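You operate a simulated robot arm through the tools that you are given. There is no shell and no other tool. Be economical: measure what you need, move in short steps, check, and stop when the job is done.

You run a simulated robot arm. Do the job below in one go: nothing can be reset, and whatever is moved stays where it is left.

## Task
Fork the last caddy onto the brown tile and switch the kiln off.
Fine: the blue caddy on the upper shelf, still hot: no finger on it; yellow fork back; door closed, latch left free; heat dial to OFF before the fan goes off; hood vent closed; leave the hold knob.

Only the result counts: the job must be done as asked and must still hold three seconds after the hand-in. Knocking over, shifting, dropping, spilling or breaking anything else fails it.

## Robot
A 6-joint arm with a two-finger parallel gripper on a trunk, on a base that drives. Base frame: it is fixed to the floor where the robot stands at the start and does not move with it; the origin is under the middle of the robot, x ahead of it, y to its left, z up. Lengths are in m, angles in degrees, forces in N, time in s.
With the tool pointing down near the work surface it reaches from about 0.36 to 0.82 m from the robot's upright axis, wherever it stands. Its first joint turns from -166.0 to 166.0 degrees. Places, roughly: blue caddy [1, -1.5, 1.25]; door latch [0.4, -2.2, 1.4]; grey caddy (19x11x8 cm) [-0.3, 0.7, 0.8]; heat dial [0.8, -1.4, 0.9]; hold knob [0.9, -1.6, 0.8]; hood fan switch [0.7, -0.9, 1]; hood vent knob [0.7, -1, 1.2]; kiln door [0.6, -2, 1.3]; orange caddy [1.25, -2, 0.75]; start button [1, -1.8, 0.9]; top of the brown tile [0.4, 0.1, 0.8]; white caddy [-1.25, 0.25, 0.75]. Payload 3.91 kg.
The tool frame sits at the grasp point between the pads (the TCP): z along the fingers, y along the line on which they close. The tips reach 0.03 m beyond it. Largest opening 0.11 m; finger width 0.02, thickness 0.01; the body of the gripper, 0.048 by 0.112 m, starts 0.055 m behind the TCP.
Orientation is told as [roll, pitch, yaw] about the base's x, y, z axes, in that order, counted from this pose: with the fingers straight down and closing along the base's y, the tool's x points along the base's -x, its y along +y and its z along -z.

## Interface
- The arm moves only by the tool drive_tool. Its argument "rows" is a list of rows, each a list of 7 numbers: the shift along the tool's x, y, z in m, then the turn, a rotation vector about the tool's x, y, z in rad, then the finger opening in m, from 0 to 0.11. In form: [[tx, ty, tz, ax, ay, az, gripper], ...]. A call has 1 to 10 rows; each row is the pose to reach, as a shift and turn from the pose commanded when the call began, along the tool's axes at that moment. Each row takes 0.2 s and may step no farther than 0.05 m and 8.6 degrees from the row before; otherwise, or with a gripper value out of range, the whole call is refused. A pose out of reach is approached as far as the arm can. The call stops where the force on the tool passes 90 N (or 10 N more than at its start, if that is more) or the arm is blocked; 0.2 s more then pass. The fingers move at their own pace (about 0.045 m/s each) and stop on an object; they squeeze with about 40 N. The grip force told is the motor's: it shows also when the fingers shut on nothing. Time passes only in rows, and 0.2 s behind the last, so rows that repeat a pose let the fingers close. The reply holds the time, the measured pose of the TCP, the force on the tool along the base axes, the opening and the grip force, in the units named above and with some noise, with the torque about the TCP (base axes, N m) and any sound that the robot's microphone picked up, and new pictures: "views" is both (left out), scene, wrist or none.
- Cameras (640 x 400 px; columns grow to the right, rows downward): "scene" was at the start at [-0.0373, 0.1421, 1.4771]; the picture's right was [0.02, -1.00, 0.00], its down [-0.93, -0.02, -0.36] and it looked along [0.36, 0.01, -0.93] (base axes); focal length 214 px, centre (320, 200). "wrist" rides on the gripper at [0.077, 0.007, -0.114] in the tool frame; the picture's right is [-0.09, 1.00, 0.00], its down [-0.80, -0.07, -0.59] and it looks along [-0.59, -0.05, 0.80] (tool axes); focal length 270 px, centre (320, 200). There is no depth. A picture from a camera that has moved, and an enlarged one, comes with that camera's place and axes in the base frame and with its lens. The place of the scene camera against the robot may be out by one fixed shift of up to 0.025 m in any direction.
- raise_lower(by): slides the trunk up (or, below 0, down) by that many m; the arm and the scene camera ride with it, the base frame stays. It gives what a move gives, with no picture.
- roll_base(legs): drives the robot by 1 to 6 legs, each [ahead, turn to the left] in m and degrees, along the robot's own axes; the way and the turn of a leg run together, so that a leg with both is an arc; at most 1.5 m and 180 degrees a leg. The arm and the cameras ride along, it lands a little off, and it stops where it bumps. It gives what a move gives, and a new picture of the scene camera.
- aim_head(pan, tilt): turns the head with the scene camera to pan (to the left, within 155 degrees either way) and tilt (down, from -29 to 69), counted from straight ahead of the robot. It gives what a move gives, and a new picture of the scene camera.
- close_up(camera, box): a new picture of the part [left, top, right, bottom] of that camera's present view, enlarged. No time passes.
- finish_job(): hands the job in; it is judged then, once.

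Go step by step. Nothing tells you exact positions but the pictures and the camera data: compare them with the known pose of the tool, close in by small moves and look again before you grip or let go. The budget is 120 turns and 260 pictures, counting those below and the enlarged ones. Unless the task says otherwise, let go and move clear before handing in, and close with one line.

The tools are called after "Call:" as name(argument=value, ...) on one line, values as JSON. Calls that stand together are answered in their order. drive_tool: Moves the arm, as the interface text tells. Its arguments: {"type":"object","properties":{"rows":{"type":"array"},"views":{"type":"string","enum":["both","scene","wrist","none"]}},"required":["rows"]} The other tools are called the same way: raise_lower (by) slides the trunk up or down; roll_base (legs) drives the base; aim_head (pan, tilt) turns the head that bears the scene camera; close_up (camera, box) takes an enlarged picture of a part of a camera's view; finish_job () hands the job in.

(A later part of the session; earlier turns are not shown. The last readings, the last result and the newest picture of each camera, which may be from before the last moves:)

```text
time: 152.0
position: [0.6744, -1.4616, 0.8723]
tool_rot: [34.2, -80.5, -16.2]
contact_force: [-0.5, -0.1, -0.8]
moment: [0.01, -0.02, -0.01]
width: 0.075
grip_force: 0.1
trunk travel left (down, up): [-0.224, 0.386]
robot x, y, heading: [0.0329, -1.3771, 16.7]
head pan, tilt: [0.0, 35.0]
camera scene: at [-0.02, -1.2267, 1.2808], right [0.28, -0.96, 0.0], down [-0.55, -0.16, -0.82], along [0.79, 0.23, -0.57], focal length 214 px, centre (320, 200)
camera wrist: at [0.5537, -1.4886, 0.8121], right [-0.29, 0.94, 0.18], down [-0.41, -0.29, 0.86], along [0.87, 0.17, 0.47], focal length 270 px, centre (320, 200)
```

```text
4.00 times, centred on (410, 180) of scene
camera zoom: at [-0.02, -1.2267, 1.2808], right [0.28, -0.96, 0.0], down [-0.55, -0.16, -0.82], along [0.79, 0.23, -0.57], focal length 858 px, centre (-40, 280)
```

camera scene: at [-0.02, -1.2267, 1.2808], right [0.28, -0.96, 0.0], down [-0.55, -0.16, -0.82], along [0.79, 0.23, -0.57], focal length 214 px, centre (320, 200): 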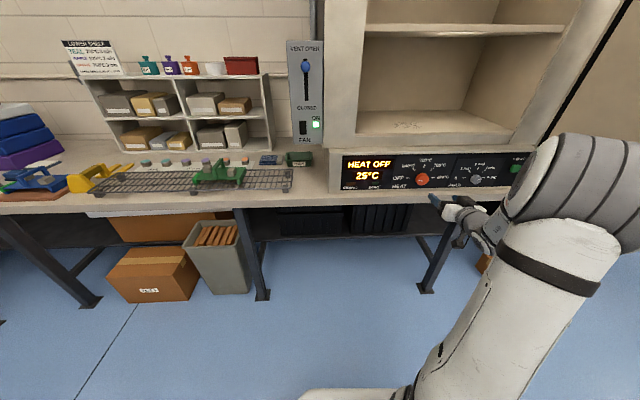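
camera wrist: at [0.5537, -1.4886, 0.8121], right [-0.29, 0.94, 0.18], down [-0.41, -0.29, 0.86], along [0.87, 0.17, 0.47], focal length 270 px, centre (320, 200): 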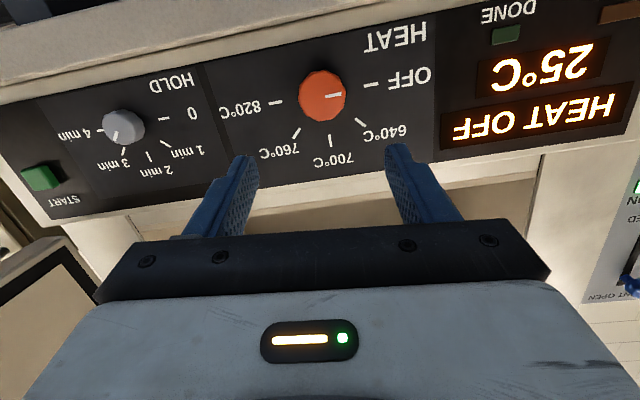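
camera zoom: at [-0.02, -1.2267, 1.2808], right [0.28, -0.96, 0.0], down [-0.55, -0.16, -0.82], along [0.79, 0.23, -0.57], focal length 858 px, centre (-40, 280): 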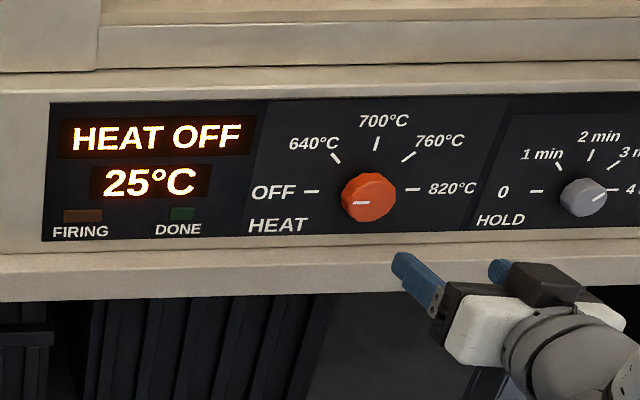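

Heat is OFF (display "HEAT OFF", pointer at OFF). Next the fan switch near (0.70, -0.95, 1.06) and vent knob near (0.68, -0.98, 1.25): I raise the trunk and turn a bit left toward the hood box.

Call:
raise_lower(by=0.22)

Call:
roll_base(legs=[[-0.08, 12]])

Call:
close_up(camera="wrist", box=[0, 0, 640, 400])

```text
time: 154.4
position: [0.674, -1.4627, 1.0923]
tool_rot: [33.8, -80.7, -15.7]
contact_force: [-0.7, -0.6, -0.5]
moment: [0.02, -0.02, -0.02]
width: 0.0748
grip_force: 0.1
trunk travel left (down, up): [-0.444, 0.166]
robot x, y, heading: [0.0315, -1.3754, 16.3]
head pan, tilt: [0.0, 35.0]
```

```text
time: 155.5
position: [0.604, -1.3573, 1.093]
tool_rot: [33.5, -80.5, -3.7]
contact_force: [-0.6, 0.3, 0.5]
moment: [0.0, -0.06, 0.0]
width: 0.075
grip_force: 0.1
trunk travel left (down, up): [-0.444, 0.166]
robot x, y, heading: [-0.0437, -1.4012, 27.6]
head pan, tilt: [0.0, 35.0]
camera scene: at [-0.1243, -1.2638, 1.5007], right [0.47, -0.88, 0.0], down [-0.51, -0.27, -0.82], along [0.72, 0.38, -0.57], focal length 214 px, centre (320, 200)
```

scene: 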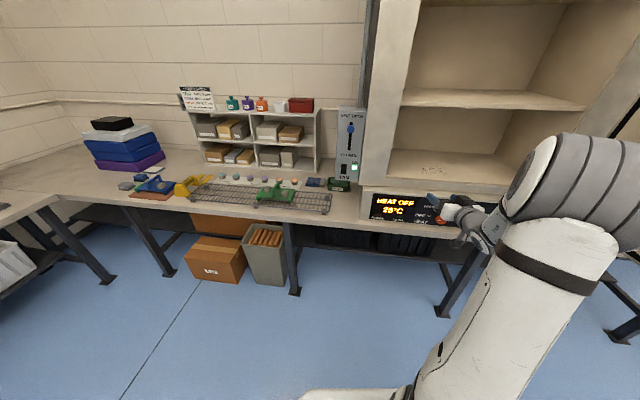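

```text
1.00 times, centred on (320, 200) of wrist (not enlarged: the box is as wide or as high as the picture)
camera zoom: at [0.4917, -1.4087, 1.032], right [-0.48, 0.86, 0.18], down [-0.34, -0.37, 0.87], along [0.81, 0.35, 0.47], focal length 270 px, centre (320, 200)
```

zoom: 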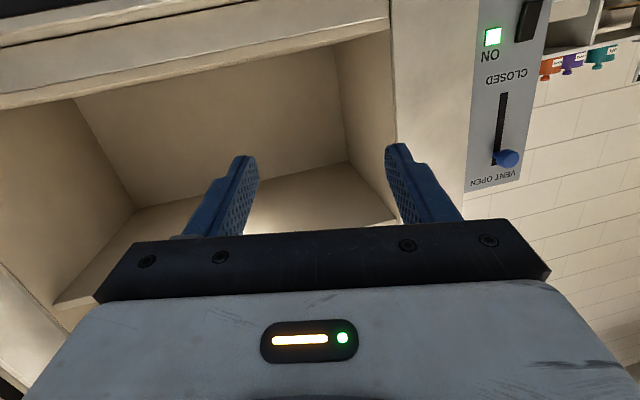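

I see the box from below-right. Moving the hand level in front of the fan switch, squaring it to the box, fingers closing.

Call:
drive_tool(rows=[[0.0037, 0.0359, 0.0206, 0.023, -0.015, -0.01, 0.05], [0.0074, 0.0719, 0.0412, 0.047, -0.03, -0.02, 0.02], [0.0111, 0.1078, 0.0618, 0.07, -0.046, -0.03, 0.0], [0.0148, 0.1437, 0.0824, 0.093, -0.061, -0.04, 0.0], [0.0186, 0.1797, 0.1031, 0.117, -0.076, -0.05, 0.0], [0.0223, 0.2156, 0.1237, 0.14, -0.091, -0.06, 0.0], [0.026, 0.2515, 0.1443, 0.163, -0.107, -0.07, 0.0], [0.0297, 0.2875, 0.1649, 0.187, -0.122, -0.08, 0.0], [0.0334, 0.3234, 0.1855, 0.21, -0.137, -0.09, 0.0]], views="both")

Call:
close_up(camera="scene", box=[310, 95, 406, 195])

```text
time: 157.5
position: [0.6714, -1.1385, 1.0773]
tool_rot: [-52.4, -86.5, 80.7]
contact_force: [1.2, 0.5, -0.7]
moment: [0.02, -0.03, 0.02]
width: 0.0
grip_force: 37.8
out of reach, approached as far as the arm can: row 4, 5, 6, 7, 8, 9
trunk travel left (down, up): [-0.444, 0.166]
robot x, y, heading: [-0.0447, -1.405, 27.9]
head pan, tilt: [0.0, 35.0]
camera scene: at [-0.1227, -1.2639, 1.5007], right [0.47, -0.88, 0.0], down [-0.51, -0.27, -0.82], along [0.72, 0.38, -0.57], focal length 214 px, centre (320, 200)
camera wrist: at [0.5682, -1.191, 1.004], right [-0.47, 0.88, 0.04], down [-0.48, -0.3, 0.83], along [0.74, 0.37, 0.56], focal length 270 px, centre (320, 200)
```

scene: 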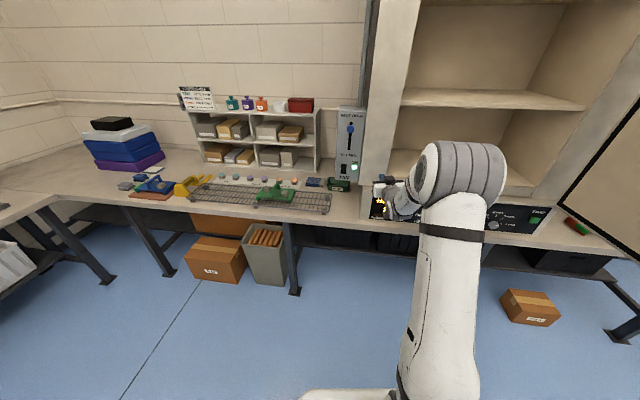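
wrist: 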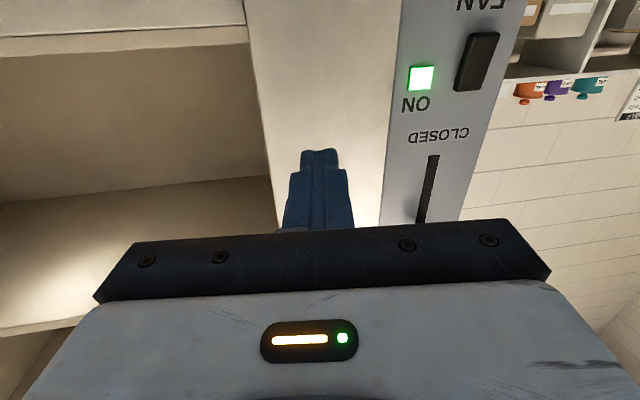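

```text
4.00 times, centred on (358, 145) of scene
camera zoom: at [-0.1227, -1.2639, 1.5007], right [0.47, -0.88, 0.0], down [-0.51, -0.27, -0.82], along [0.72, 0.38, -0.57], focal length 858 px, centre (168, 420)
```

zoom: 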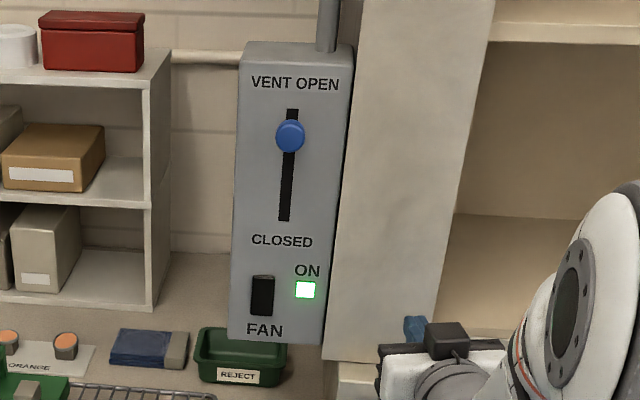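

Leftward reach is limited, so I retract and reposition the base further left, squarely before the hood box.

Call:
drive_tool(rows=[[0, 0, -0.04, 0, 0, 0, 0], [0, 0, -0.08, 0, 0, 0, 0], [0, 0, -0.12, 0, 0, 0, 0], [0, 0, -0.16, 0, 0, 0, 0]], views="none")

Call:
roll_base(legs=[[-0.25, 0], [0, 62], [0.45, 0], [0, -72], [0.22, 0]])

Call:
close_up(camera="wrist", box=[0, 0, 640, 400])

```text
time: 158.5
position: [0.5343, -1.2142, 1.0903]
tool_rot: [-53.7, -86.6, 82.1]
contact_force: [-0.2, 0.5, 1.0]
moment: [-0.02, -0.04, -0.05]
width: 0.0
grip_force: 37.3
trunk travel left (down, up): [-0.444, 0.166]
robot x, y, heading: [-0.0449, -1.4027, 28.0]
head pan, tilt: [0.0, 35.0]
```

```text
time: 169.7
position: [0.5406, -0.9215, 1.0897]
tool_rot: [-52.1, -86.5, 71.6]
contact_force: [-0.3, -0.6, -0.2]
moment: [-0.01, -0.03, 0.03]
width: 0.0
grip_force: 38.4
trunk travel left (down, up): [-0.444, 0.166]
robot x, y, heading: [-0.07, -1.011, 18.6]
head pan, tilt: [0.0, 35.0]
camera scene: at [-0.121, -0.862, 1.5008], right [0.32, -0.95, 0.0], down [-0.55, -0.18, -0.82], along [0.78, 0.26, -0.57], focal length 214 px, centre (320, 200)
```

scene: 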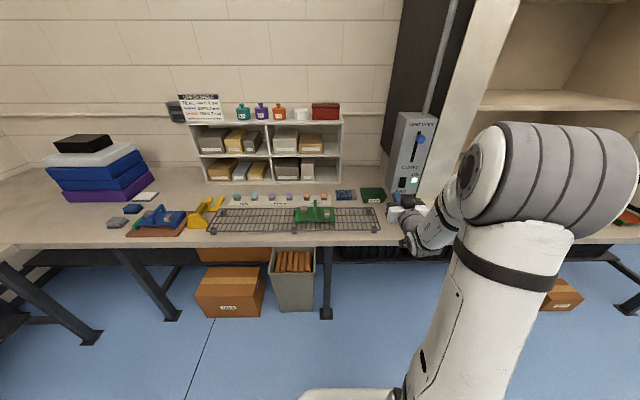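

```text
1.00 times, centred on (320, 200) of wrist (not enlarged: the box is as wide or as high as the picture)
camera zoom: at [0.4298, -0.9588, 1.0164], right [-0.33, 0.94, 0.04], down [-0.52, -0.22, 0.83], along [0.79, 0.25, 0.56], focal length 270 px, centre (320, 200)
```

zoom: 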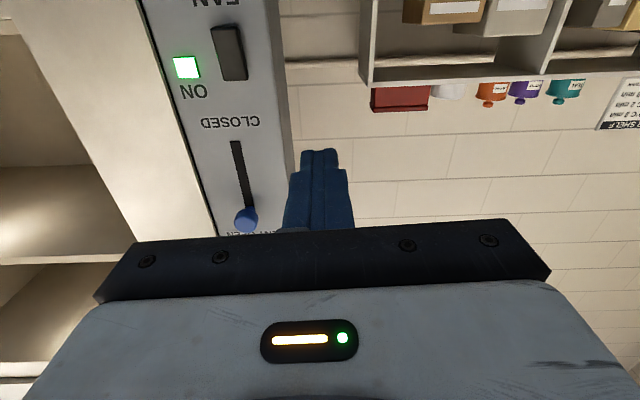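

Now well placed; from wrist rays the fan switch is at about (0.738, -0.944, 1.042) and the vent knob near (0.716, -0.967, 1.222). Zooming on the rocker.

Call:
close_up(camera="wrist", box=[150, 0, 310, 100])

Call:
close_up(camera="scene", box=[384, 110, 448, 200])

```text
4.00 times, centred on (230, 50) of wrist
camera zoom: at [0.4298, -0.9588, 1.0164], right [-0.33, 0.94, 0.04], down [-0.52, -0.22, 0.83], along [0.79, 0.25, 0.56], focal length 1081 px, centre (680, 800)
```

zoom: 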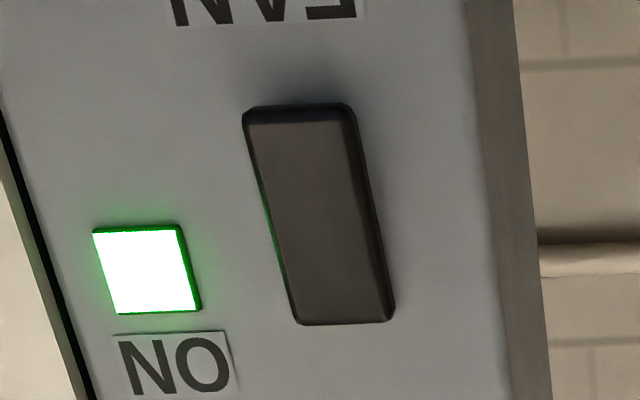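

```text
4.44 times, centred on (416, 155) of scene
camera zoom: at [-0.121, -0.862, 1.5008], right [0.32, -0.95, 0.0], down [-0.55, -0.18, -0.82], along [0.78, 0.26, -0.57], focal length 953 px, centre (-107, 400)
```

zoom: 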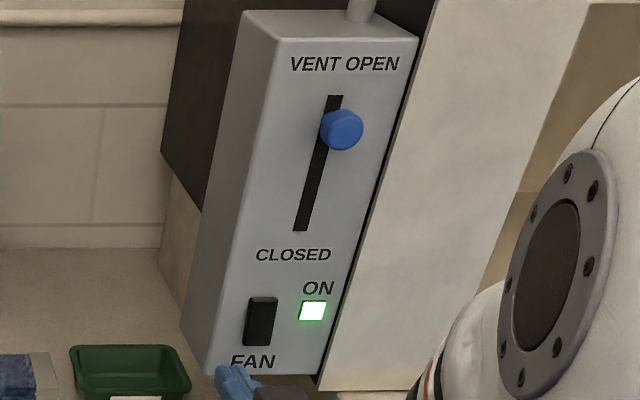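

The rocker's lower half stands out (ON side pressed at top), so I press the lower half. Moving the closed fingertips to 2 cm in front of it.

Call:
drive_tool(rows=[[0.0152, -0.021, 0.0, 0, 0, 0, 0], [0.0304, -0.0417, 0.02, 0, 0, 0, 0], [0.0456, -0.0625, 0.06, 0, 0, 0, 0], [0.0608, -0.0833, 0.095, 0, 0, 0, 0], [0.0608, -0.0833, 0.131, 0, 0, 0, 0]], views="both")

Call:
close_up(camera="scene", box=[384, 150, 448, 215])

```text
time: 170.9
position: [0.6861, -0.9587, 1.0279]
tool_rot: [-52.3, -86.6, 71.8]
contact_force: [-0.8, -0.4, 0.4]
moment: [0.02, 0.0, 0.01]
width: 0.0002
grip_force: 37.8
trunk travel left (down, up): [-0.444, 0.166]
robot x, y, heading: [-0.0688, -1.0116, 19.0]
head pan, tilt: [0.0, 35.0]
camera scene: at [-0.1226, -0.8627, 1.5008], right [0.32, -0.95, 0.0], down [-0.54, -0.18, -0.82], along [0.78, 0.26, -0.57], focal length 214 px, centre (320, 200)
camera wrist: at [0.5757, -0.9961, 0.9541], right [-0.33, 0.94, 0.04], down [-0.52, -0.22, 0.82], along [0.79, 0.25, 0.56], focal length 270 px, centre (320, 200)
```

scene: 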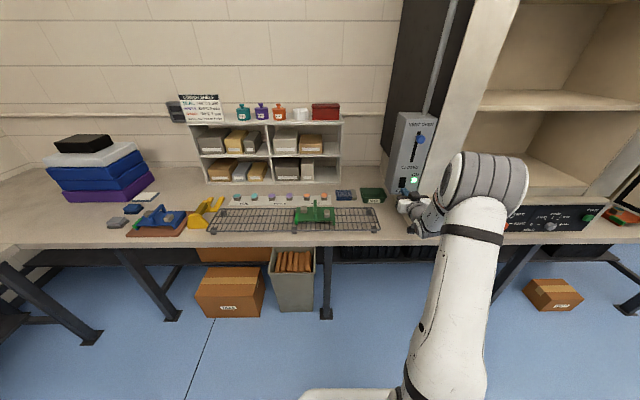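
wrist: 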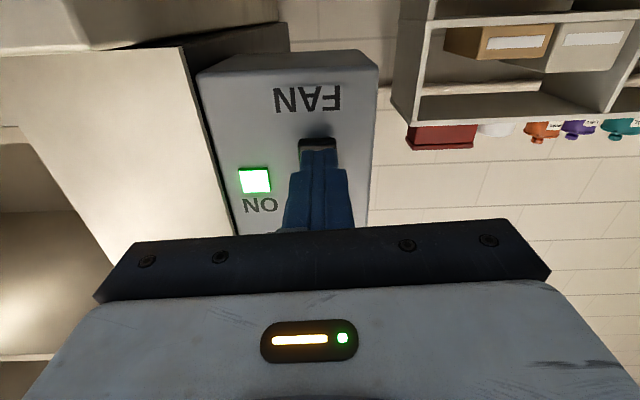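

```text
6.15 times, centred on (416, 182) of scene
camera zoom: at [-0.1226, -0.8627, 1.5008], right [0.32, -0.95, 0.0], down [-0.54, -0.18, -0.82], along [0.78, 0.26, -0.57], focal length 1320 px, centre (-271, 308)
```

zoom: 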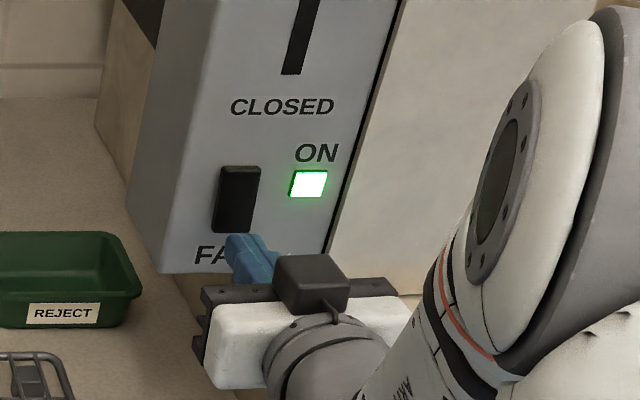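

Call:
drive_tool(rows=[[-0.006, 0, 0.0, 0, 0, 0, 0], [-0.006, 0, 0.012, 0, 0, 0, 0], [-0.006, 0, 0.018, 0, 0, 0, 0]], views="none")

Call:
drive_tool(rows=[[0, 0, 0.004, 0, 0, 0, 0], [0, 0, 0.008, 0, 0, 0, 0]], views="wrist")

```text
time: 171.7
position: [0.7054, -0.9541, 1.0349]
tool_rot: [-53.8, -86.6, 73.2]
contact_force: [0.3, -0.3, 0.4]
moment: [-0.01, 0.01, -0.03]
width: 0.0
grip_force: 37.8
trunk travel left (down, up): [-0.444, 0.166]
robot x, y, heading: [-0.0683, -1.0088, 18.7]
head pan, tilt: [0.0, 35.0]
```

```text
time: 172.3
position: [0.7052, -0.9548, 1.0336]
tool_rot: [-48.8, -86.4, 68.3]
contact_force: [-64.8, -18.4, -15.3]
moment: [-0.9, -0.47, 0.0]
width: 0.0
grip_force: 37.4
trunk travel left (down, up): [-0.444, 0.166]
robot x, y, heading: [-0.0701, -1.0105, 18.3]
head pan, tilt: [0.0, 35.0]
heard: click
camera wrist: at [0.5947, -0.9906, 0.9605], right [-0.33, 0.94, 0.04], down [-0.52, -0.22, 0.83], along [0.79, 0.25, 0.56], focal length 270 px, centre (320, 200)
```

wrist: 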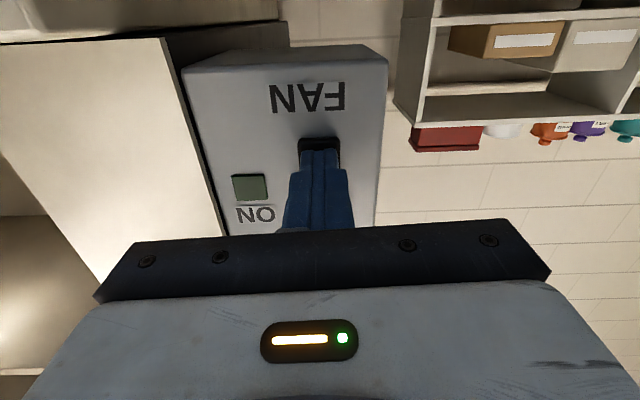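

Click – the fan light is out. I back off, raise the trunk to the vent knob and open the fingers.

Call:
drive_tool(rows=[[0, 0, -0.03, 0, 0, 0, 0], [0, 0, -0.07, 0, 0, 0, 0.03], [0, 0, -0.1, 0, 0, 0, 0.07]], views="none")

Call:
raise_lower(by=0.16)

Call:
close_up(camera="wrist", box=[0, 0, 640, 400])

Call:
close_up(camera="scene", box=[352, 100, 480, 240])

```text
time: 173.1
position: [0.6205, -0.9848, 1.0399]
tool_rot: [-54.3, -86.5, 73.8]
contact_force: [0.1, -0.4, 0.0]
moment: [-0.01, 0.0, -0.01]
width: 0.0492
grip_force: 0.0
trunk travel left (down, up): [-0.444, 0.166]
robot x, y, heading: [-0.0669, -1.0091, 18.5]
head pan, tilt: [0.0, 35.0]
```

```text
time: 174.9
position: [0.6209, -0.9835, 1.1988]
tool_rot: [-53.1, -86.7, 72.6]
contact_force: [-0.5, -0.6, 1.0]
moment: [0.04, -0.01, 0.0]
width: 0.0698
grip_force: 0.0
trunk travel left (down, up): [-0.604, 0.006]
robot x, y, heading: [-0.0661, -1.0087, 18.5]
head pan, tilt: [0.0, 35.0]
```

```text
1.00 times, centred on (320, 200) of wrist (not enlarged: the box is as wide or as high as the picture)
camera zoom: at [0.5103, -1.021, 1.1253], right [-0.33, 0.94, 0.04], down [-0.52, -0.22, 0.82], along [0.79, 0.25, 0.56], focal length 270 px, centre (320, 200)
```

zoom: 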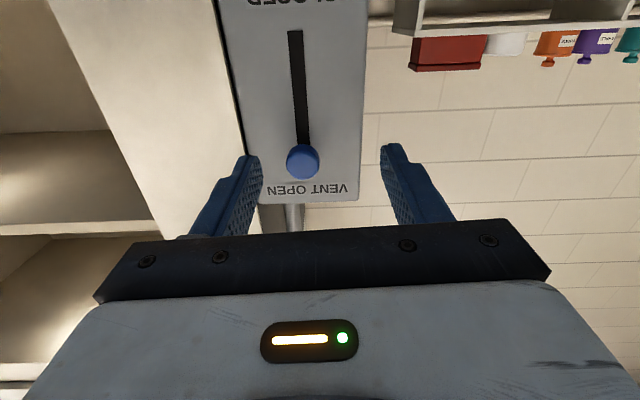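

```text
2.86 times, centred on (416, 170) of scene
camera zoom: at [-0.1229, -0.8626, 1.6608], right [0.32, -0.95, 0.0], down [-0.54, -0.18, -0.82], along [0.78, 0.26, -0.57], focal length 613 px, centre (46, 286)
```

zoom: 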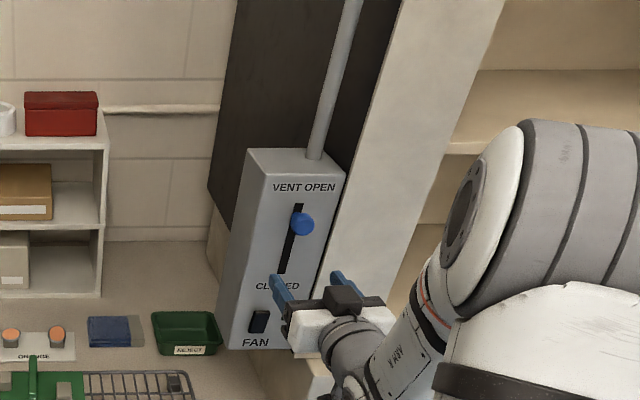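

Call:
drive_tool(rows=[[-0.018, -0.008, 0, 0, 0, 0, 0.07], [-0.035, -0.015, 0.01, 0, 0, 0, 0.07], [-0.035, -0.015, 0.045, 0, 0, 0, 0.07]], views="both")

Call:
close_up(camera="scene", box=[384, 110, 464, 200])

```text
time: 175.7
position: [0.6686, -0.9798, 1.2314]
tool_rot: [-52.4, -86.7, 71.9]
contact_force: [0.4, 0.1, -0.7]
moment: [-0.02, 0.03, -0.02]
width: 0.0701
grip_force: 0.0
trunk travel left (down, up): [-0.604, 0.006]
robot x, y, heading: [-0.0679, -1.0077, 18.6]
head pan, tilt: [0.0, 35.0]
camera scene: at [-0.1215, -0.8622, 1.6608], right [0.32, -0.95, 0.0], down [-0.54, -0.18, -0.82], along [0.78, 0.26, -0.57], focal length 214 px, centre (320, 200)
camera wrist: at [0.5583, -1.0164, 1.1576], right [-0.33, 0.94, 0.04], down [-0.52, -0.22, 0.82], along [0.79, 0.25, 0.56], focal length 270 px, centre (320, 200)
```

scene: 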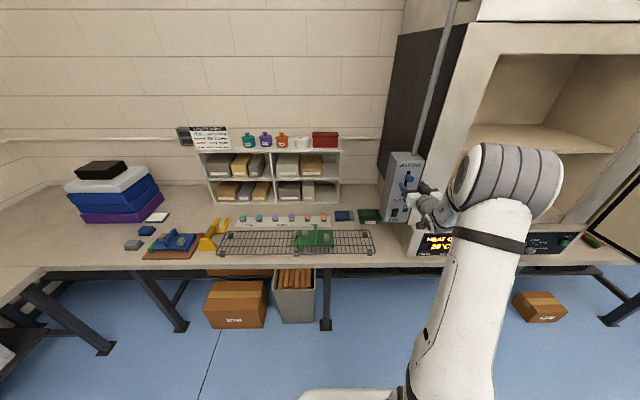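
wrist: 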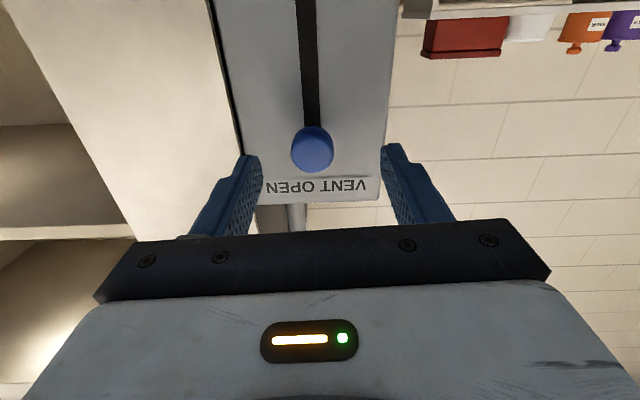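

```text
4.44 times, centred on (424, 155) of scene
camera zoom: at [-0.1215, -0.8622, 1.6608], right [0.32, -0.95, 0.0], down [-0.54, -0.18, -0.82], along [0.78, 0.26, -0.57], focal length 953 px, centre (-142, 400)
```

zoom: 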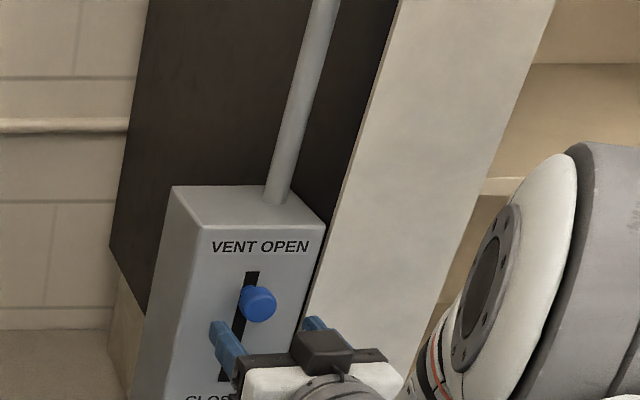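

Aligned; advancing 3 cm and gripping the knob.

Call:
drive_tool(rows=[[0, -0.005, 0.015, 0, 0, 0, 0.06], [0, -0.005, 0.03, 0, 0, 0, 0.05], [0, -0.005, 0.03, 0, 0, 0, 0.02], [0, -0.005, 0.03, 0, 0, 0, 0.0], [0, -0.005, 0.03, 0, 0, 0, 0.0]], views="wrist")

```text
time: 176.9
position: [0.6988, -0.9745, 1.231]
tool_rot: [-53.2, -86.6, 72.7]
contact_force: [1.2, 1.1, -0.3]
moment: [-0.01, 0.17, 0.06]
width: 0.0288
grip_force: 44.6
trunk travel left (down, up): [-0.604, 0.006]
robot x, y, heading: [-0.0653, -1.0067, 18.6]
head pan, tilt: [0.0, 35.0]
camera wrist: at [0.5882, -1.0119, 1.1583], right [-0.33, 0.94, 0.04], down [-0.52, -0.22, 0.82], along [0.79, 0.25, 0.56], focal length 270 px, centre (320, 200)
```

wrist: 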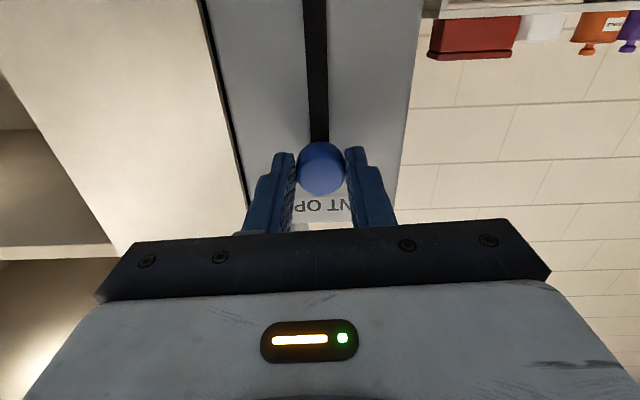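

Gripped at 29 mm. Sliding it down ~7 cm.

Call:
drive_tool(rows=[[0.01, 0.0005, 0.0004, 0, 0, 0, 0], [0.02, 0.001, 0.0008, 0, 0, 0, 0], [0.03, 0.0015, 0.0013, 0, 0, 0, 0], [0.04, 0.002, 0.0017, 0, 0, 0, 0], [0.05, 0.0025, 0.0021, 0, 0, 0, 0], [0.06, 0.003, 0.0025, 0, 0, 0, 0], [0.07, 0.0035, 0.003, 0, 0, 0, 0]], views="both")

Call:
close_up(camera="scene", box=[384, 130, 464, 220])

```text
time: 178.5
position: [0.6981, -0.9752, 1.1611]
tool_rot: [-51.3, -86.5, 70.8]
contact_force: [-2.7, 1.0, -0.8]
moment: [0.14, -0.25, 0.21]
width: 0.0289
grip_force: 44.9
trunk travel left (down, up): [-0.604, 0.006]
robot x, y, heading: [-0.0694, -1.0103, 18.6]
head pan, tilt: [0.0, 35.0]
camera scene: at [-0.1234, -0.8624, 1.6607], right [0.32, -0.95, 0.0], down [-0.54, -0.18, -0.82], along [0.78, 0.26, -0.57], focal length 214 px, centre (320, 200)
camera wrist: at [0.588, -1.0118, 1.0877], right [-0.33, 0.94, 0.04], down [-0.52, -0.22, 0.83], along [0.79, 0.25, 0.56], focal length 270 px, centre (320, 200)
```

scene: 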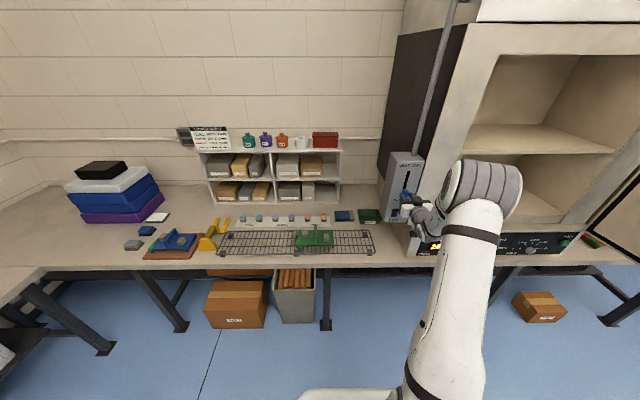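
wrist: 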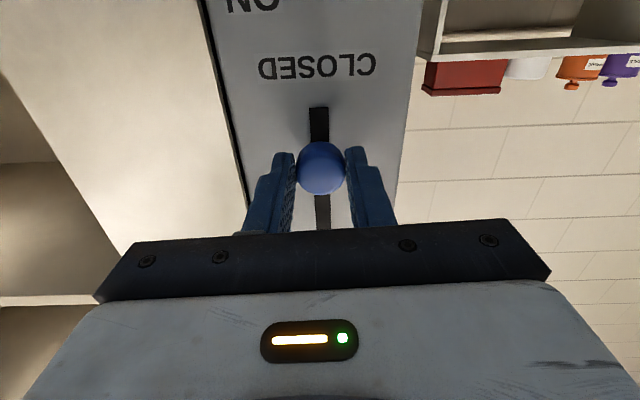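

```text
4.44 times, centred on (424, 175) of scene
camera zoom: at [-0.1234, -0.8624, 1.6607], right [0.32, -0.95, 0.0], down [-0.54, -0.18, -0.82], along [0.78, 0.26, -0.57], focal length 953 px, centre (-142, 311)
```

zoom: 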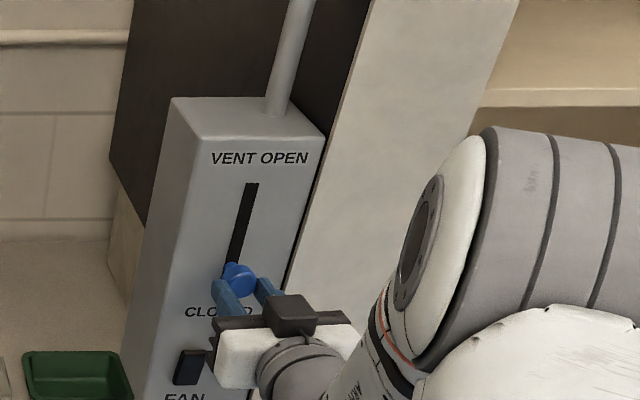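

Slot still extends ~2–3 cm lower. Pushing on until the stop is felt.

Call:
drive_tool(rows=[[0.007, 0.0003, 0.0003, 0, 0, 0, 0], [0.014, 0.0007, 0.0006, 0, 0, 0, 0]], views="none")

Call:
drive_tool(rows=[[0.004, 0.0002, 0.0002, 0, 0, 0, 0]], views="none")

Call:
drive_tool(rows=[[0.004, 0.0002, 0.0002, 0, 0, 0, 0]], views="wrist")

```text
time: 179.1
position: [0.6983, -0.9757, 1.1513]
tool_rot: [-59.9, -86.8, 79.3]
contact_force: [-7.8, -0.4, 12.9]
moment: [-0.32, 0.69, 0.02]
width: 0.0283
grip_force: 45.0
trunk travel left (down, up): [-0.604, 0.006]
robot x, y, heading: [-0.0666, -1.0094, 18.4]
head pan, tilt: [0.0, 35.0]
```

```text
time: 179.5
position: [0.6983, -0.9768, 1.1516]
tool_rot: [-66.3, -86.8, 86.0]
contact_force: [2.1, 2.6, 30.2]
moment: [0.09, -0.48, 0.04]
width: 0.0288
grip_force: 45.1
trunk travel left (down, up): [-0.604, 0.006]
robot x, y, heading: [-0.0693, -1.0102, 18.4]
head pan, tilt: [0.0, 35.0]
```

```text
time: 179.9
position: [0.6963, -0.9775, 1.1315]
tool_rot: [-38.8, -86.1, 58.2]
contact_force: [-1.9, -4.2, -4.9]
moment: [0.15, -0.36, 0.2]
width: 0.0001
grip_force: 18.5
trunk travel left (down, up): [-0.604, 0.006]
robot x, y, heading: [-0.0646, -1.0094, 18.5]
head pan, tilt: [0.0, 35.0]
camera wrist: at [0.5841, -1.0136, 1.0607], right [-0.33, 0.94, 0.05], down [-0.51, -0.22, 0.83], along [0.8, 0.25, 0.55], focal length 270 px, centre (320, 200)
```

wrist: 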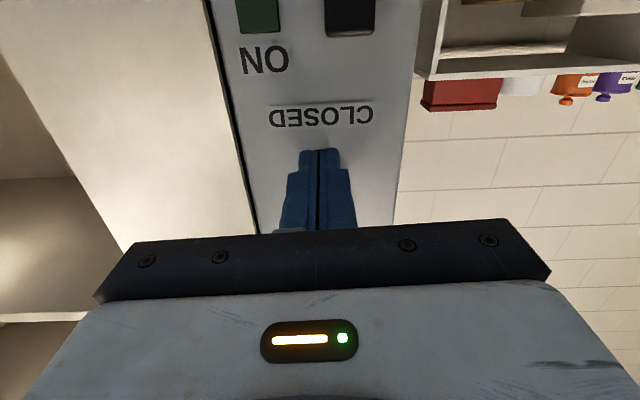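

The knob reached its end stop and the fingers slid off below. Backing off to check.

Call:
drive_tool(rows=[[0, 0, -0.03, 0, 0, 0, 0.0], [0, 0, -0.07, 0, 0, 0, 0], [0, 0, -0.11, 0, 0, 0, 0]], views="both")

Call:
close_up(camera="scene", box=[376, 140, 456, 230])

```text
time: 180.7
position: [0.5929, -1.0115, 1.1419]
tool_rot: [-53.4, -86.6, 72.8]
contact_force: [-0.4, -1.0, 0.3]
moment: [0.0, -0.01, 0.0]
width: 0.0001
grip_force: 37.5
trunk travel left (down, up): [-0.604, 0.006]
robot x, y, heading: [-0.0667, -1.0091, 18.4]
head pan, tilt: [0.0, 35.0]
camera scene: at [-0.124, -0.8633, 1.6608], right [0.32, -0.95, 0.0], down [-0.54, -0.18, -0.82], along [0.78, 0.26, -0.57], focal length 214 px, centre (320, 200)
camera wrist: at [0.4839, -1.0489, 1.069], right [-0.33, 0.94, 0.04], down [-0.52, -0.22, 0.82], along [0.79, 0.25, 0.57], focal length 270 px, centre (320, 200)
```

scene: 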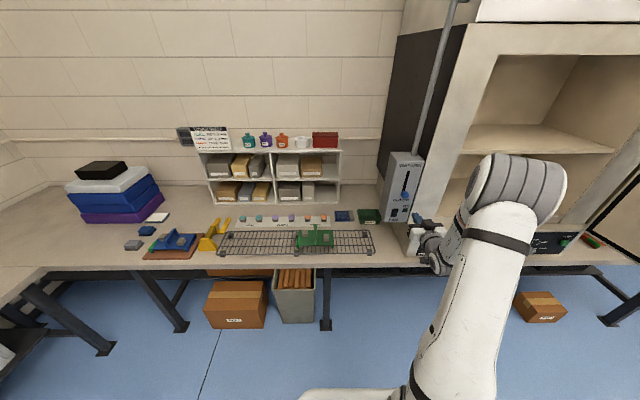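
wrist: 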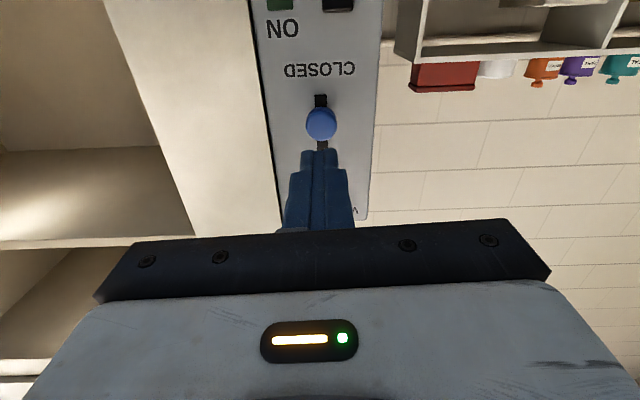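

```text
4.44 times, centred on (416, 185) of scene
camera zoom: at [-0.124, -0.8633, 1.6608], right [0.32, -0.95, 0.0], down [-0.54, -0.18, -0.82], along [0.78, 0.26, -0.57], focal length 953 px, centre (-107, 267)
```

zoom: 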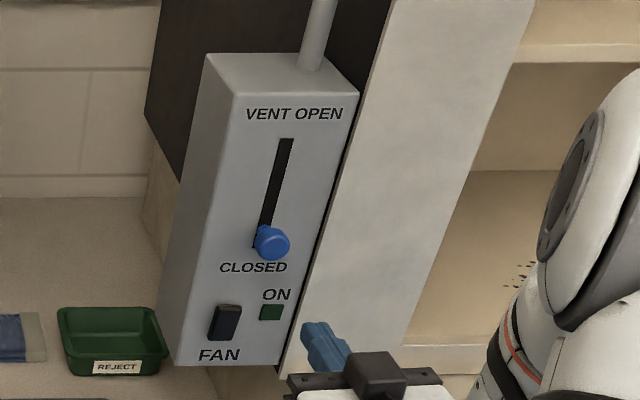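

Fan off, vent closed, heat off. Now the door: I back away, drive toward the open door's free edge and look.

Call:
roll_base(legs=[[-0.45, 0], [0, -108], [0.5, 0]])

Call:
aim_head(pan=45, tilt=20)

```text
time: 187.6
position: [-0.6872, -1.7757, 1.1412]
tool_rot: [-51.7, -86.6, -35.7]
contact_force: [-0.8, -1.0, -0.1]
moment: [-0.05, 0.0, -0.01]
width: 0.0003
grip_force: 37.7
trunk travel left (down, up): [-0.604, 0.006]
robot x, y, heading: [-0.4453, -1.1379, -85.7]
head pan, tilt: [0.0, 35.0]
stopped in leg 2: the robot was blocked; the commanded pose is now the measured one
camera scene: at [-0.3175, -1.1406, 1.661], right [-1.0, -0.07, 0.0], down [-0.04, 0.57, -0.82], along [0.06, -0.82, -0.57], focal length 214 px, centre (320, 200)
```

scene: 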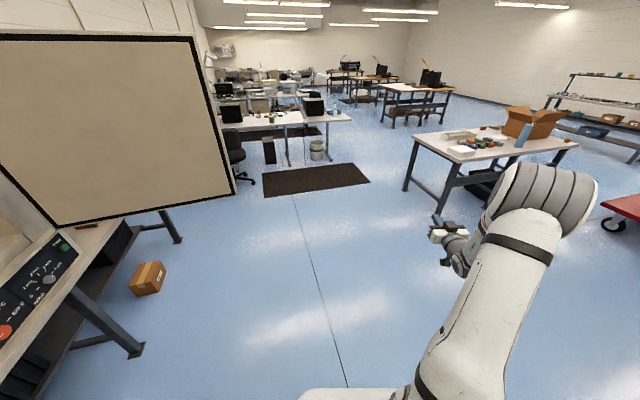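

```text
time: 188.7
position: [-0.6851, -1.7761, 1.1414]
tool_rot: [-53.1, -86.4, -34.3]
contact_force: [-0.9, -0.3, -0.4]
moment: [-0.04, 0.0, -0.02]
width: 0.0001
grip_force: 37.6
trunk travel left (down, up): [-0.604, 0.006]
robot x, y, heading: [-0.4435, -1.1409, -86.1]
head pan, tilt: [45.0, 20.0]
camera scene: at [-0.2512, -1.1134, 1.6846], right [-0.65, -0.76, 0.0], down [-0.26, 0.22, -0.94], along [0.71, -0.61, -0.34], focal length 214 px, centre (320, 200)
```

scene: 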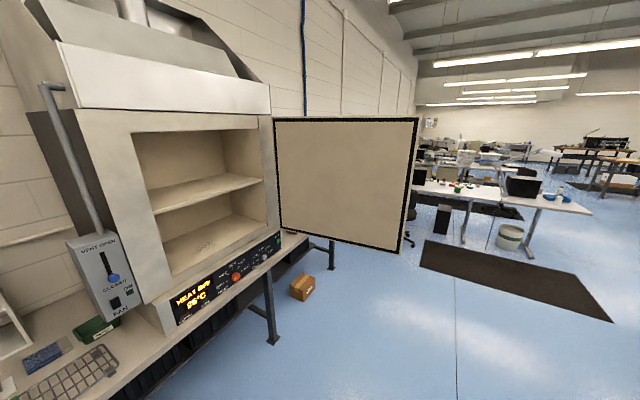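

The turn was stopped by a bump at heading -86°. I look behind and beside to see what's there.

Call:
aim_head(pan=-100, tilt=45)

Call:
aim_head(pan=150, tilt=45)

```text
time: 191.0
position: [-0.6837, -1.7769, 1.1411]
tool_rot: [-53.2, -86.5, -34.2]
contact_force: [-0.2, 0.6, 0.2]
moment: [0.01, -0.03, 0.0]
width: 0.0001
grip_force: 37.5
trunk travel left (down, up): [-0.604, 0.006]
robot x, y, heading: [-0.4494, -1.1413, -85.8]
head pan, tilt: [-100.0, 45.0]
camera scene: at [-0.4025, -1.0442, 1.646], right [0.1, 0.99, 0.0], down [0.7, -0.07, -0.71], along [-0.7, 0.07, -0.71], focal length 214 px, centre (320, 200)
```

scene: 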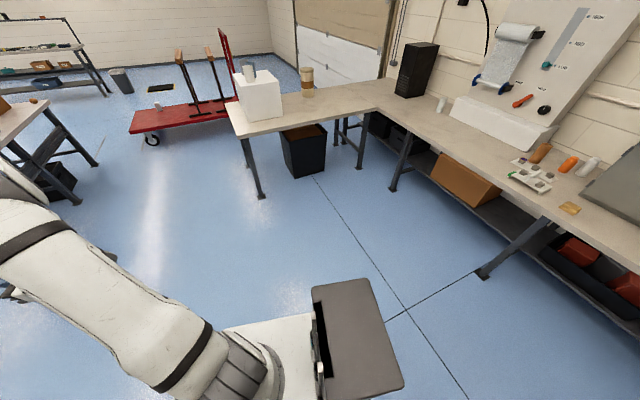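

```text
time: 194.5
position: [-0.684, -1.7758, 1.1424]
tool_rot: [-53.1, -86.5, -34.1]
contact_force: [0.3, -0.1, 0.4]
moment: [-0.01, -0.02, 0.0]
width: 0.0
grip_force: 37.2
trunk travel left (down, up): [-0.604, 0.006]
robot x, y, heading: [-0.4471, -1.1421, -86.0]
head pan, tilt: [150.0, 45.0]
camera scene: at [-0.2861, -0.9792, 1.646], right [0.9, -0.44, 0.0], down [-0.31, -0.64, -0.71], along [0.31, 0.64, -0.71], focal length 214 px, centre (320, 200)
```

scene: 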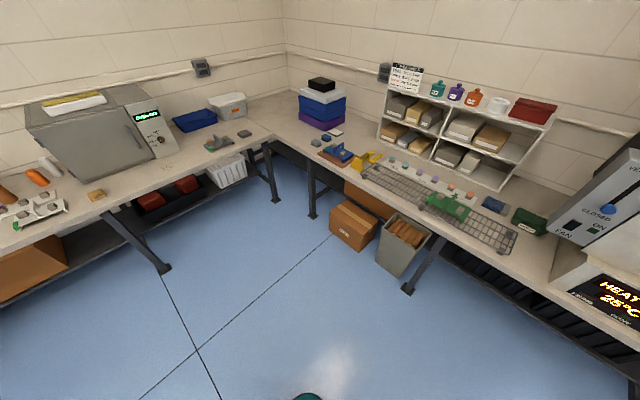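

Nothing is near; likely a hiccup. I continue: a short drive forward to test, then look at the door from closer.

Call:
roll_base(legs=[[0.35, 0]])

Call:
aim_head(pan=50, tilt=15)

```text
time: 196.8
position: [-0.6609, -2.1219, 1.1423]
tool_rot: [-52.6, -86.6, -34.7]
contact_force: [-0.9, -0.1, 0.7]
moment: [-0.01, 0.0, 0.06]
width: 0.0001
grip_force: 38.2
trunk travel left (down, up): [-0.604, 0.006]
robot x, y, heading: [-0.4215, -1.4825, -85.5]
head pan, tilt: [150.0, 45.0]
camera scene: at [-0.2608, -1.3261, 1.6461], right [0.9, -0.44, 0.0], down [-0.31, -0.64, -0.71], along [0.31, 0.64, -0.71], focal length 214 px, centre (320, 200)
```

scene: 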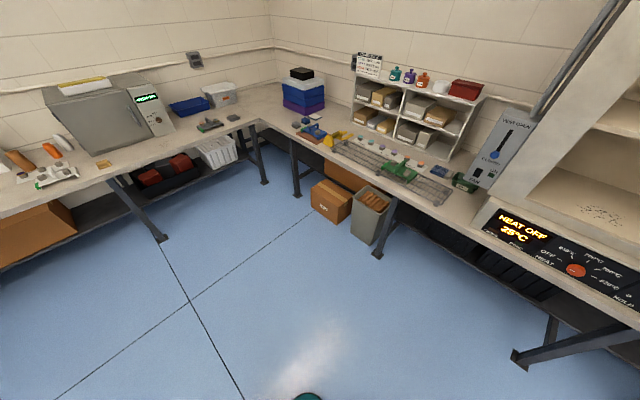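

```text
time: 198.5
position: [-0.6611, -2.1215, 1.1426]
tool_rot: [-53.1, -86.4, -34.2]
contact_force: [0.7, 0.8, 0.4]
moment: [0.01, 0.0, -0.01]
width: 0.0
grip_force: 37.3
trunk travel left (down, up): [-0.604, 0.006]
robot x, y, heading: [-0.4258, -1.4835, -85.8]
head pan, tilt: [50.0, 15.0]
camera scene: at [-0.2207, -1.453, 1.6928], right [-0.59, -0.81, 0.0], down [-0.21, 0.15, -0.97], along [0.78, -0.57, -0.26], focal length 214 px, centre (320, 200)
```

scene: 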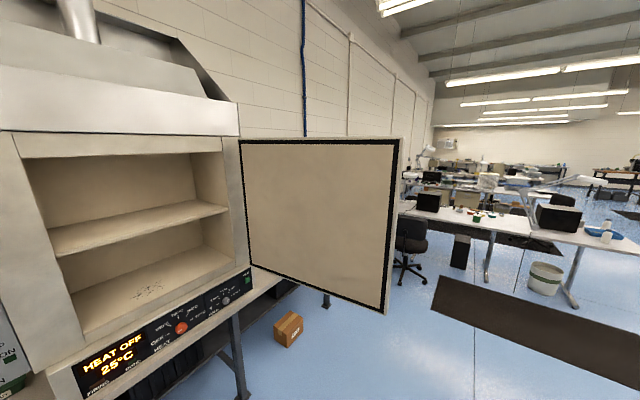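

The door's free edge stands near (0.23, -2.11), from z ≈ 1.03 to 1.71. I drive further south, then turn so the closed fist ends up on the outer (far) side of the free edge.

Call:
roll_base(legs=[[0.42, 0], [0, 58]])

Call:
aim_head(pan=0, tilt=25)

Call:
close_up(camera="wrist", box=[0, 0, 640, 400])

```text
time: 203.7
position: [0.0149, -2.4568, 1.1412]
tool_rot: [-53.3, -86.5, 23.1]
contact_force: [-0.2, 0.4, 0.5]
moment: [-0.02, -0.04, -0.03]
width: 0.0003
grip_force: 37.1
trunk travel left (down, up): [-0.604, 0.006]
robot x, y, heading: [-0.3985, -1.9365, -29.2]
head pan, tilt: [50.0, 15.0]
camera scene: at [-0.3302, -1.7321, 1.6927], right [0.36, -0.93, 0.0], down [-0.24, -0.09, -0.97], along [0.9, 0.35, -0.26], focal length 214 px, centre (320, 200)
```

scene: 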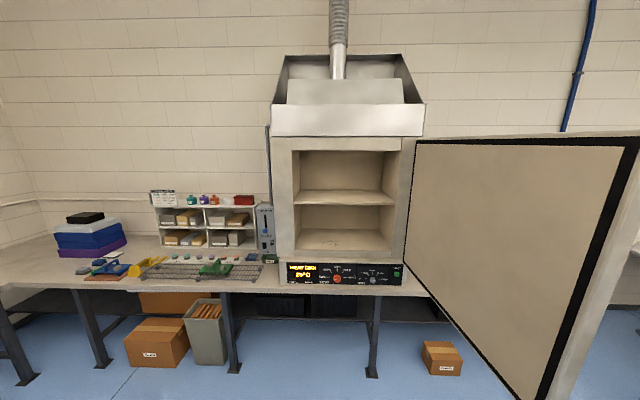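

```text
time: 204.9
position: [0.0156, -2.4565, 1.1414]
tool_rot: [-53.1, -86.4, 23.1]
contact_force: [1.1, -0.3, -0.9]
moment: [0.02, -0.01, 0.01]
width: 0.0001
grip_force: 38.0
trunk travel left (down, up): [-0.604, 0.006]
robot x, y, heading: [-0.4018, -1.9309, -28.8]
head pan, tilt: [0.0, 25.0]
camera scene: at [-0.3372, -1.8106, 1.6766], right [-0.48, -0.88, 0.0], down [-0.37, 0.2, -0.91], along [0.79, -0.44, -0.42], focal length 214 px, centre (320, 200)
```

scene: 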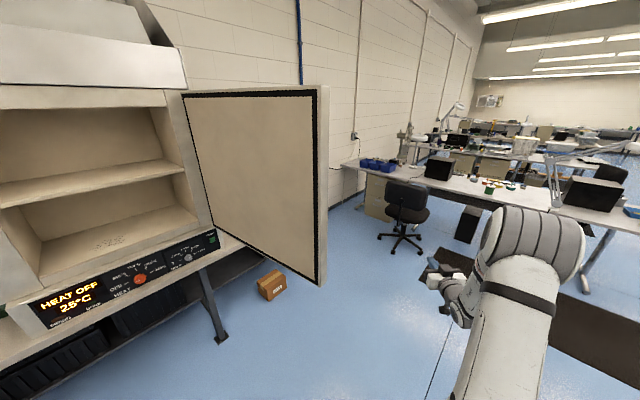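

```text
1.00 times, centred on (320, 200) of wrist (not enlarged: the box is as wide or as high as the picture)
camera zoom: at [-0.0843, -2.396, 1.069], right [0.5, 0.86, 0.04], down [-0.5, 0.26, 0.82], along [0.7, -0.43, 0.56], focal length 270 px, centre (320, 200)
```

zoom: 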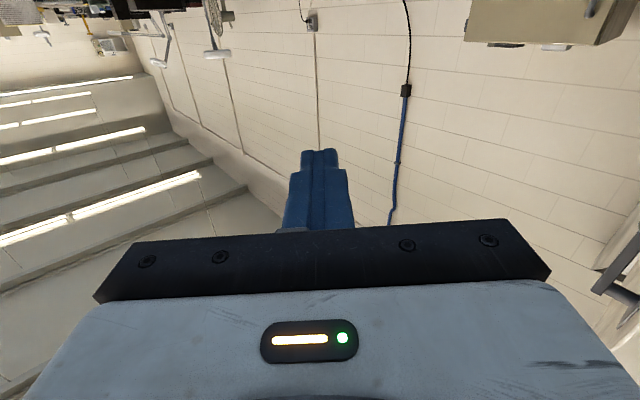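

The fist is southwest of the door edge. I extend it 9 cm and yaw the fingers left a bit, then swing the base left to bring the fingers behind the door's edge.

Call:
drive_tool(rows=[[0, 0, 0.02, -0.1, 0, 0, 0], [0, 0, 0.045, -0.2, 0, 0, 0], [0, 0, 0.07, -0.3, 0, 0, 0], [0, 0, 0.09, -0.4, 0, 0, 0]], views="none")

Call:
roll_base(legs=[[0, 22]])

Call:
close_up(camera="wrist", box=[0, 0, 640, 400])

```text
time: 205.9
position: [0.0944, -2.5059, 1.1399]
tool_rot: [-28.6, -86.5, 21.7]
contact_force: [-0.2, 0.0, -0.1]
moment: [0.02, -0.01, -0.02]
width: 0.0
grip_force: 38.0
trunk travel left (down, up): [-0.604, 0.006]
robot x, y, heading: [-0.401, -1.9347, -28.9]
head pan, tilt: [0.0, 25.0]
```

```text
time: 207.5
position: [0.2754, -2.2712, 1.1424]
tool_rot: [-30.6, -86.5, 45.8]
contact_force: [-0.2, 0.0, -0.5]
moment: [-0.01, -0.02, -0.03]
width: 0.0001
grip_force: 37.6
trunk travel left (down, up): [-0.604, 0.006]
robot x, y, heading: [-0.4036, -1.9501, -6.9]
head pan, tilt: [0.0, 25.0]
camera scene: at [-0.3897, -1.8024, 1.6766], right [-0.12, -0.99, 0.0], down [-0.42, 0.05, -0.91], along [0.9, -0.11, -0.42], focal length 214 px, centre (320, 200)
```

scene: 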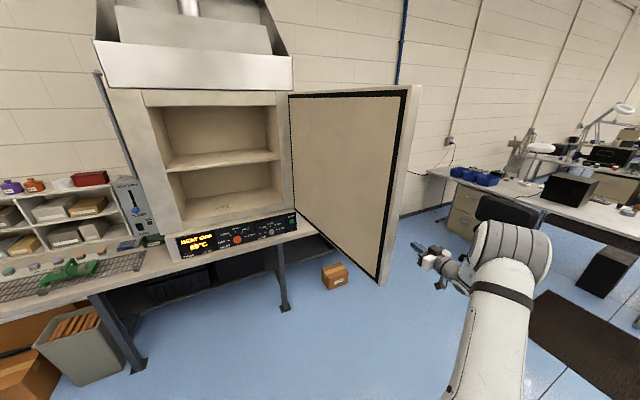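

```text
1.00 times, centred on (320, 200) of wrist (not enlarged: the box is as wide or as high as the picture)
camera zoom: at [0.1611, -2.2988, 1.0707], right [-0.26, 0.96, 0.06], down [-0.52, -0.19, 0.83], along [0.81, 0.19, 0.55], focal length 270 px, centre (320, 200)
```

zoom: 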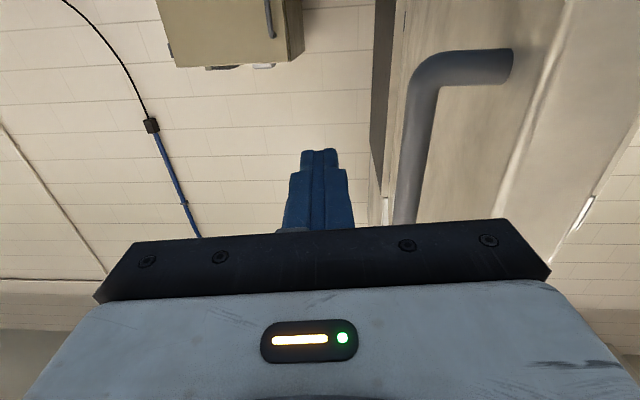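

The fingers are now behind the door, between its free edge and the outer handle. Moving left to touch and start pushing it.

Call:
drive_tool(rows=[[0, 0.03, 0, 0, 0, 0, 0], [0, 0.06, 0, 0, 0, 0, 0], [0, 0.09, 0, 0, 0, 0, 0], [0, 0.12, 0, 0, 0, 0, 0], [0, 0.15, 0, 0, 0, 0, 0], [0, 0.18, 0, 0, 0, 0, 0]], views="both")

```text
time: 208.9
position: [0.2283, -2.0977, 1.1351]
tool_rot: [-30.8, -86.5, 46.2]
contact_force: [0.2, -0.4, 0.1]
moment: [0.01, 0.0, -0.02]
width: 0.0001
grip_force: 37.4
trunk travel left (down, up): [-0.604, 0.006]
robot x, y, heading: [-0.4024, -1.9531, -6.9]
head pan, tilt: [0.0, 25.0]
camera scene: at [-0.3893, -1.8021, 1.6765], right [-0.12, -0.99, 0.0], down [-0.42, 0.05, -0.91], along [0.9, -0.11, -0.42], focal length 214 px, centre (320, 200)
camera wrist: at [0.1146, -2.1249, 1.0636], right [-0.26, 0.96, 0.06], down [-0.52, -0.19, 0.83], along [0.81, 0.19, 0.55], focal length 270 px, centre (320, 200)
```

scene: 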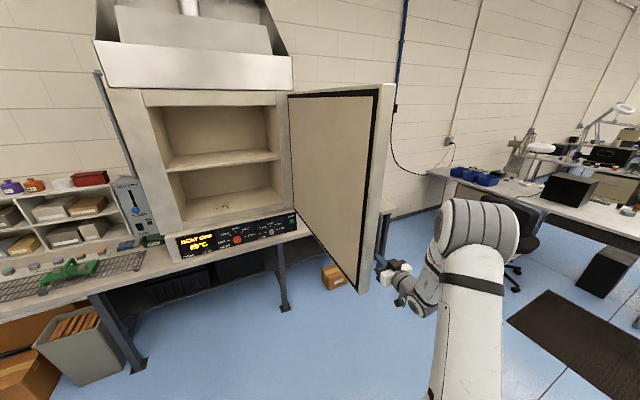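
wrist: 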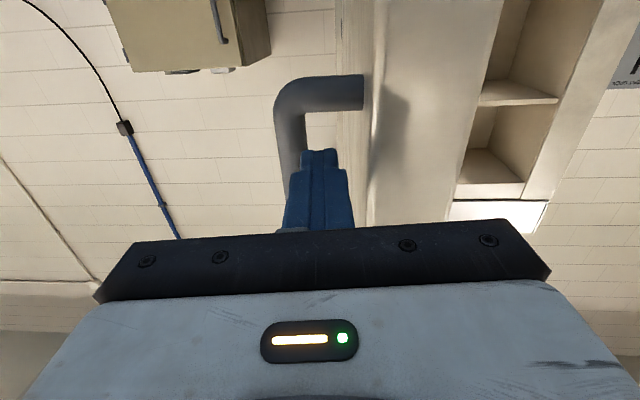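

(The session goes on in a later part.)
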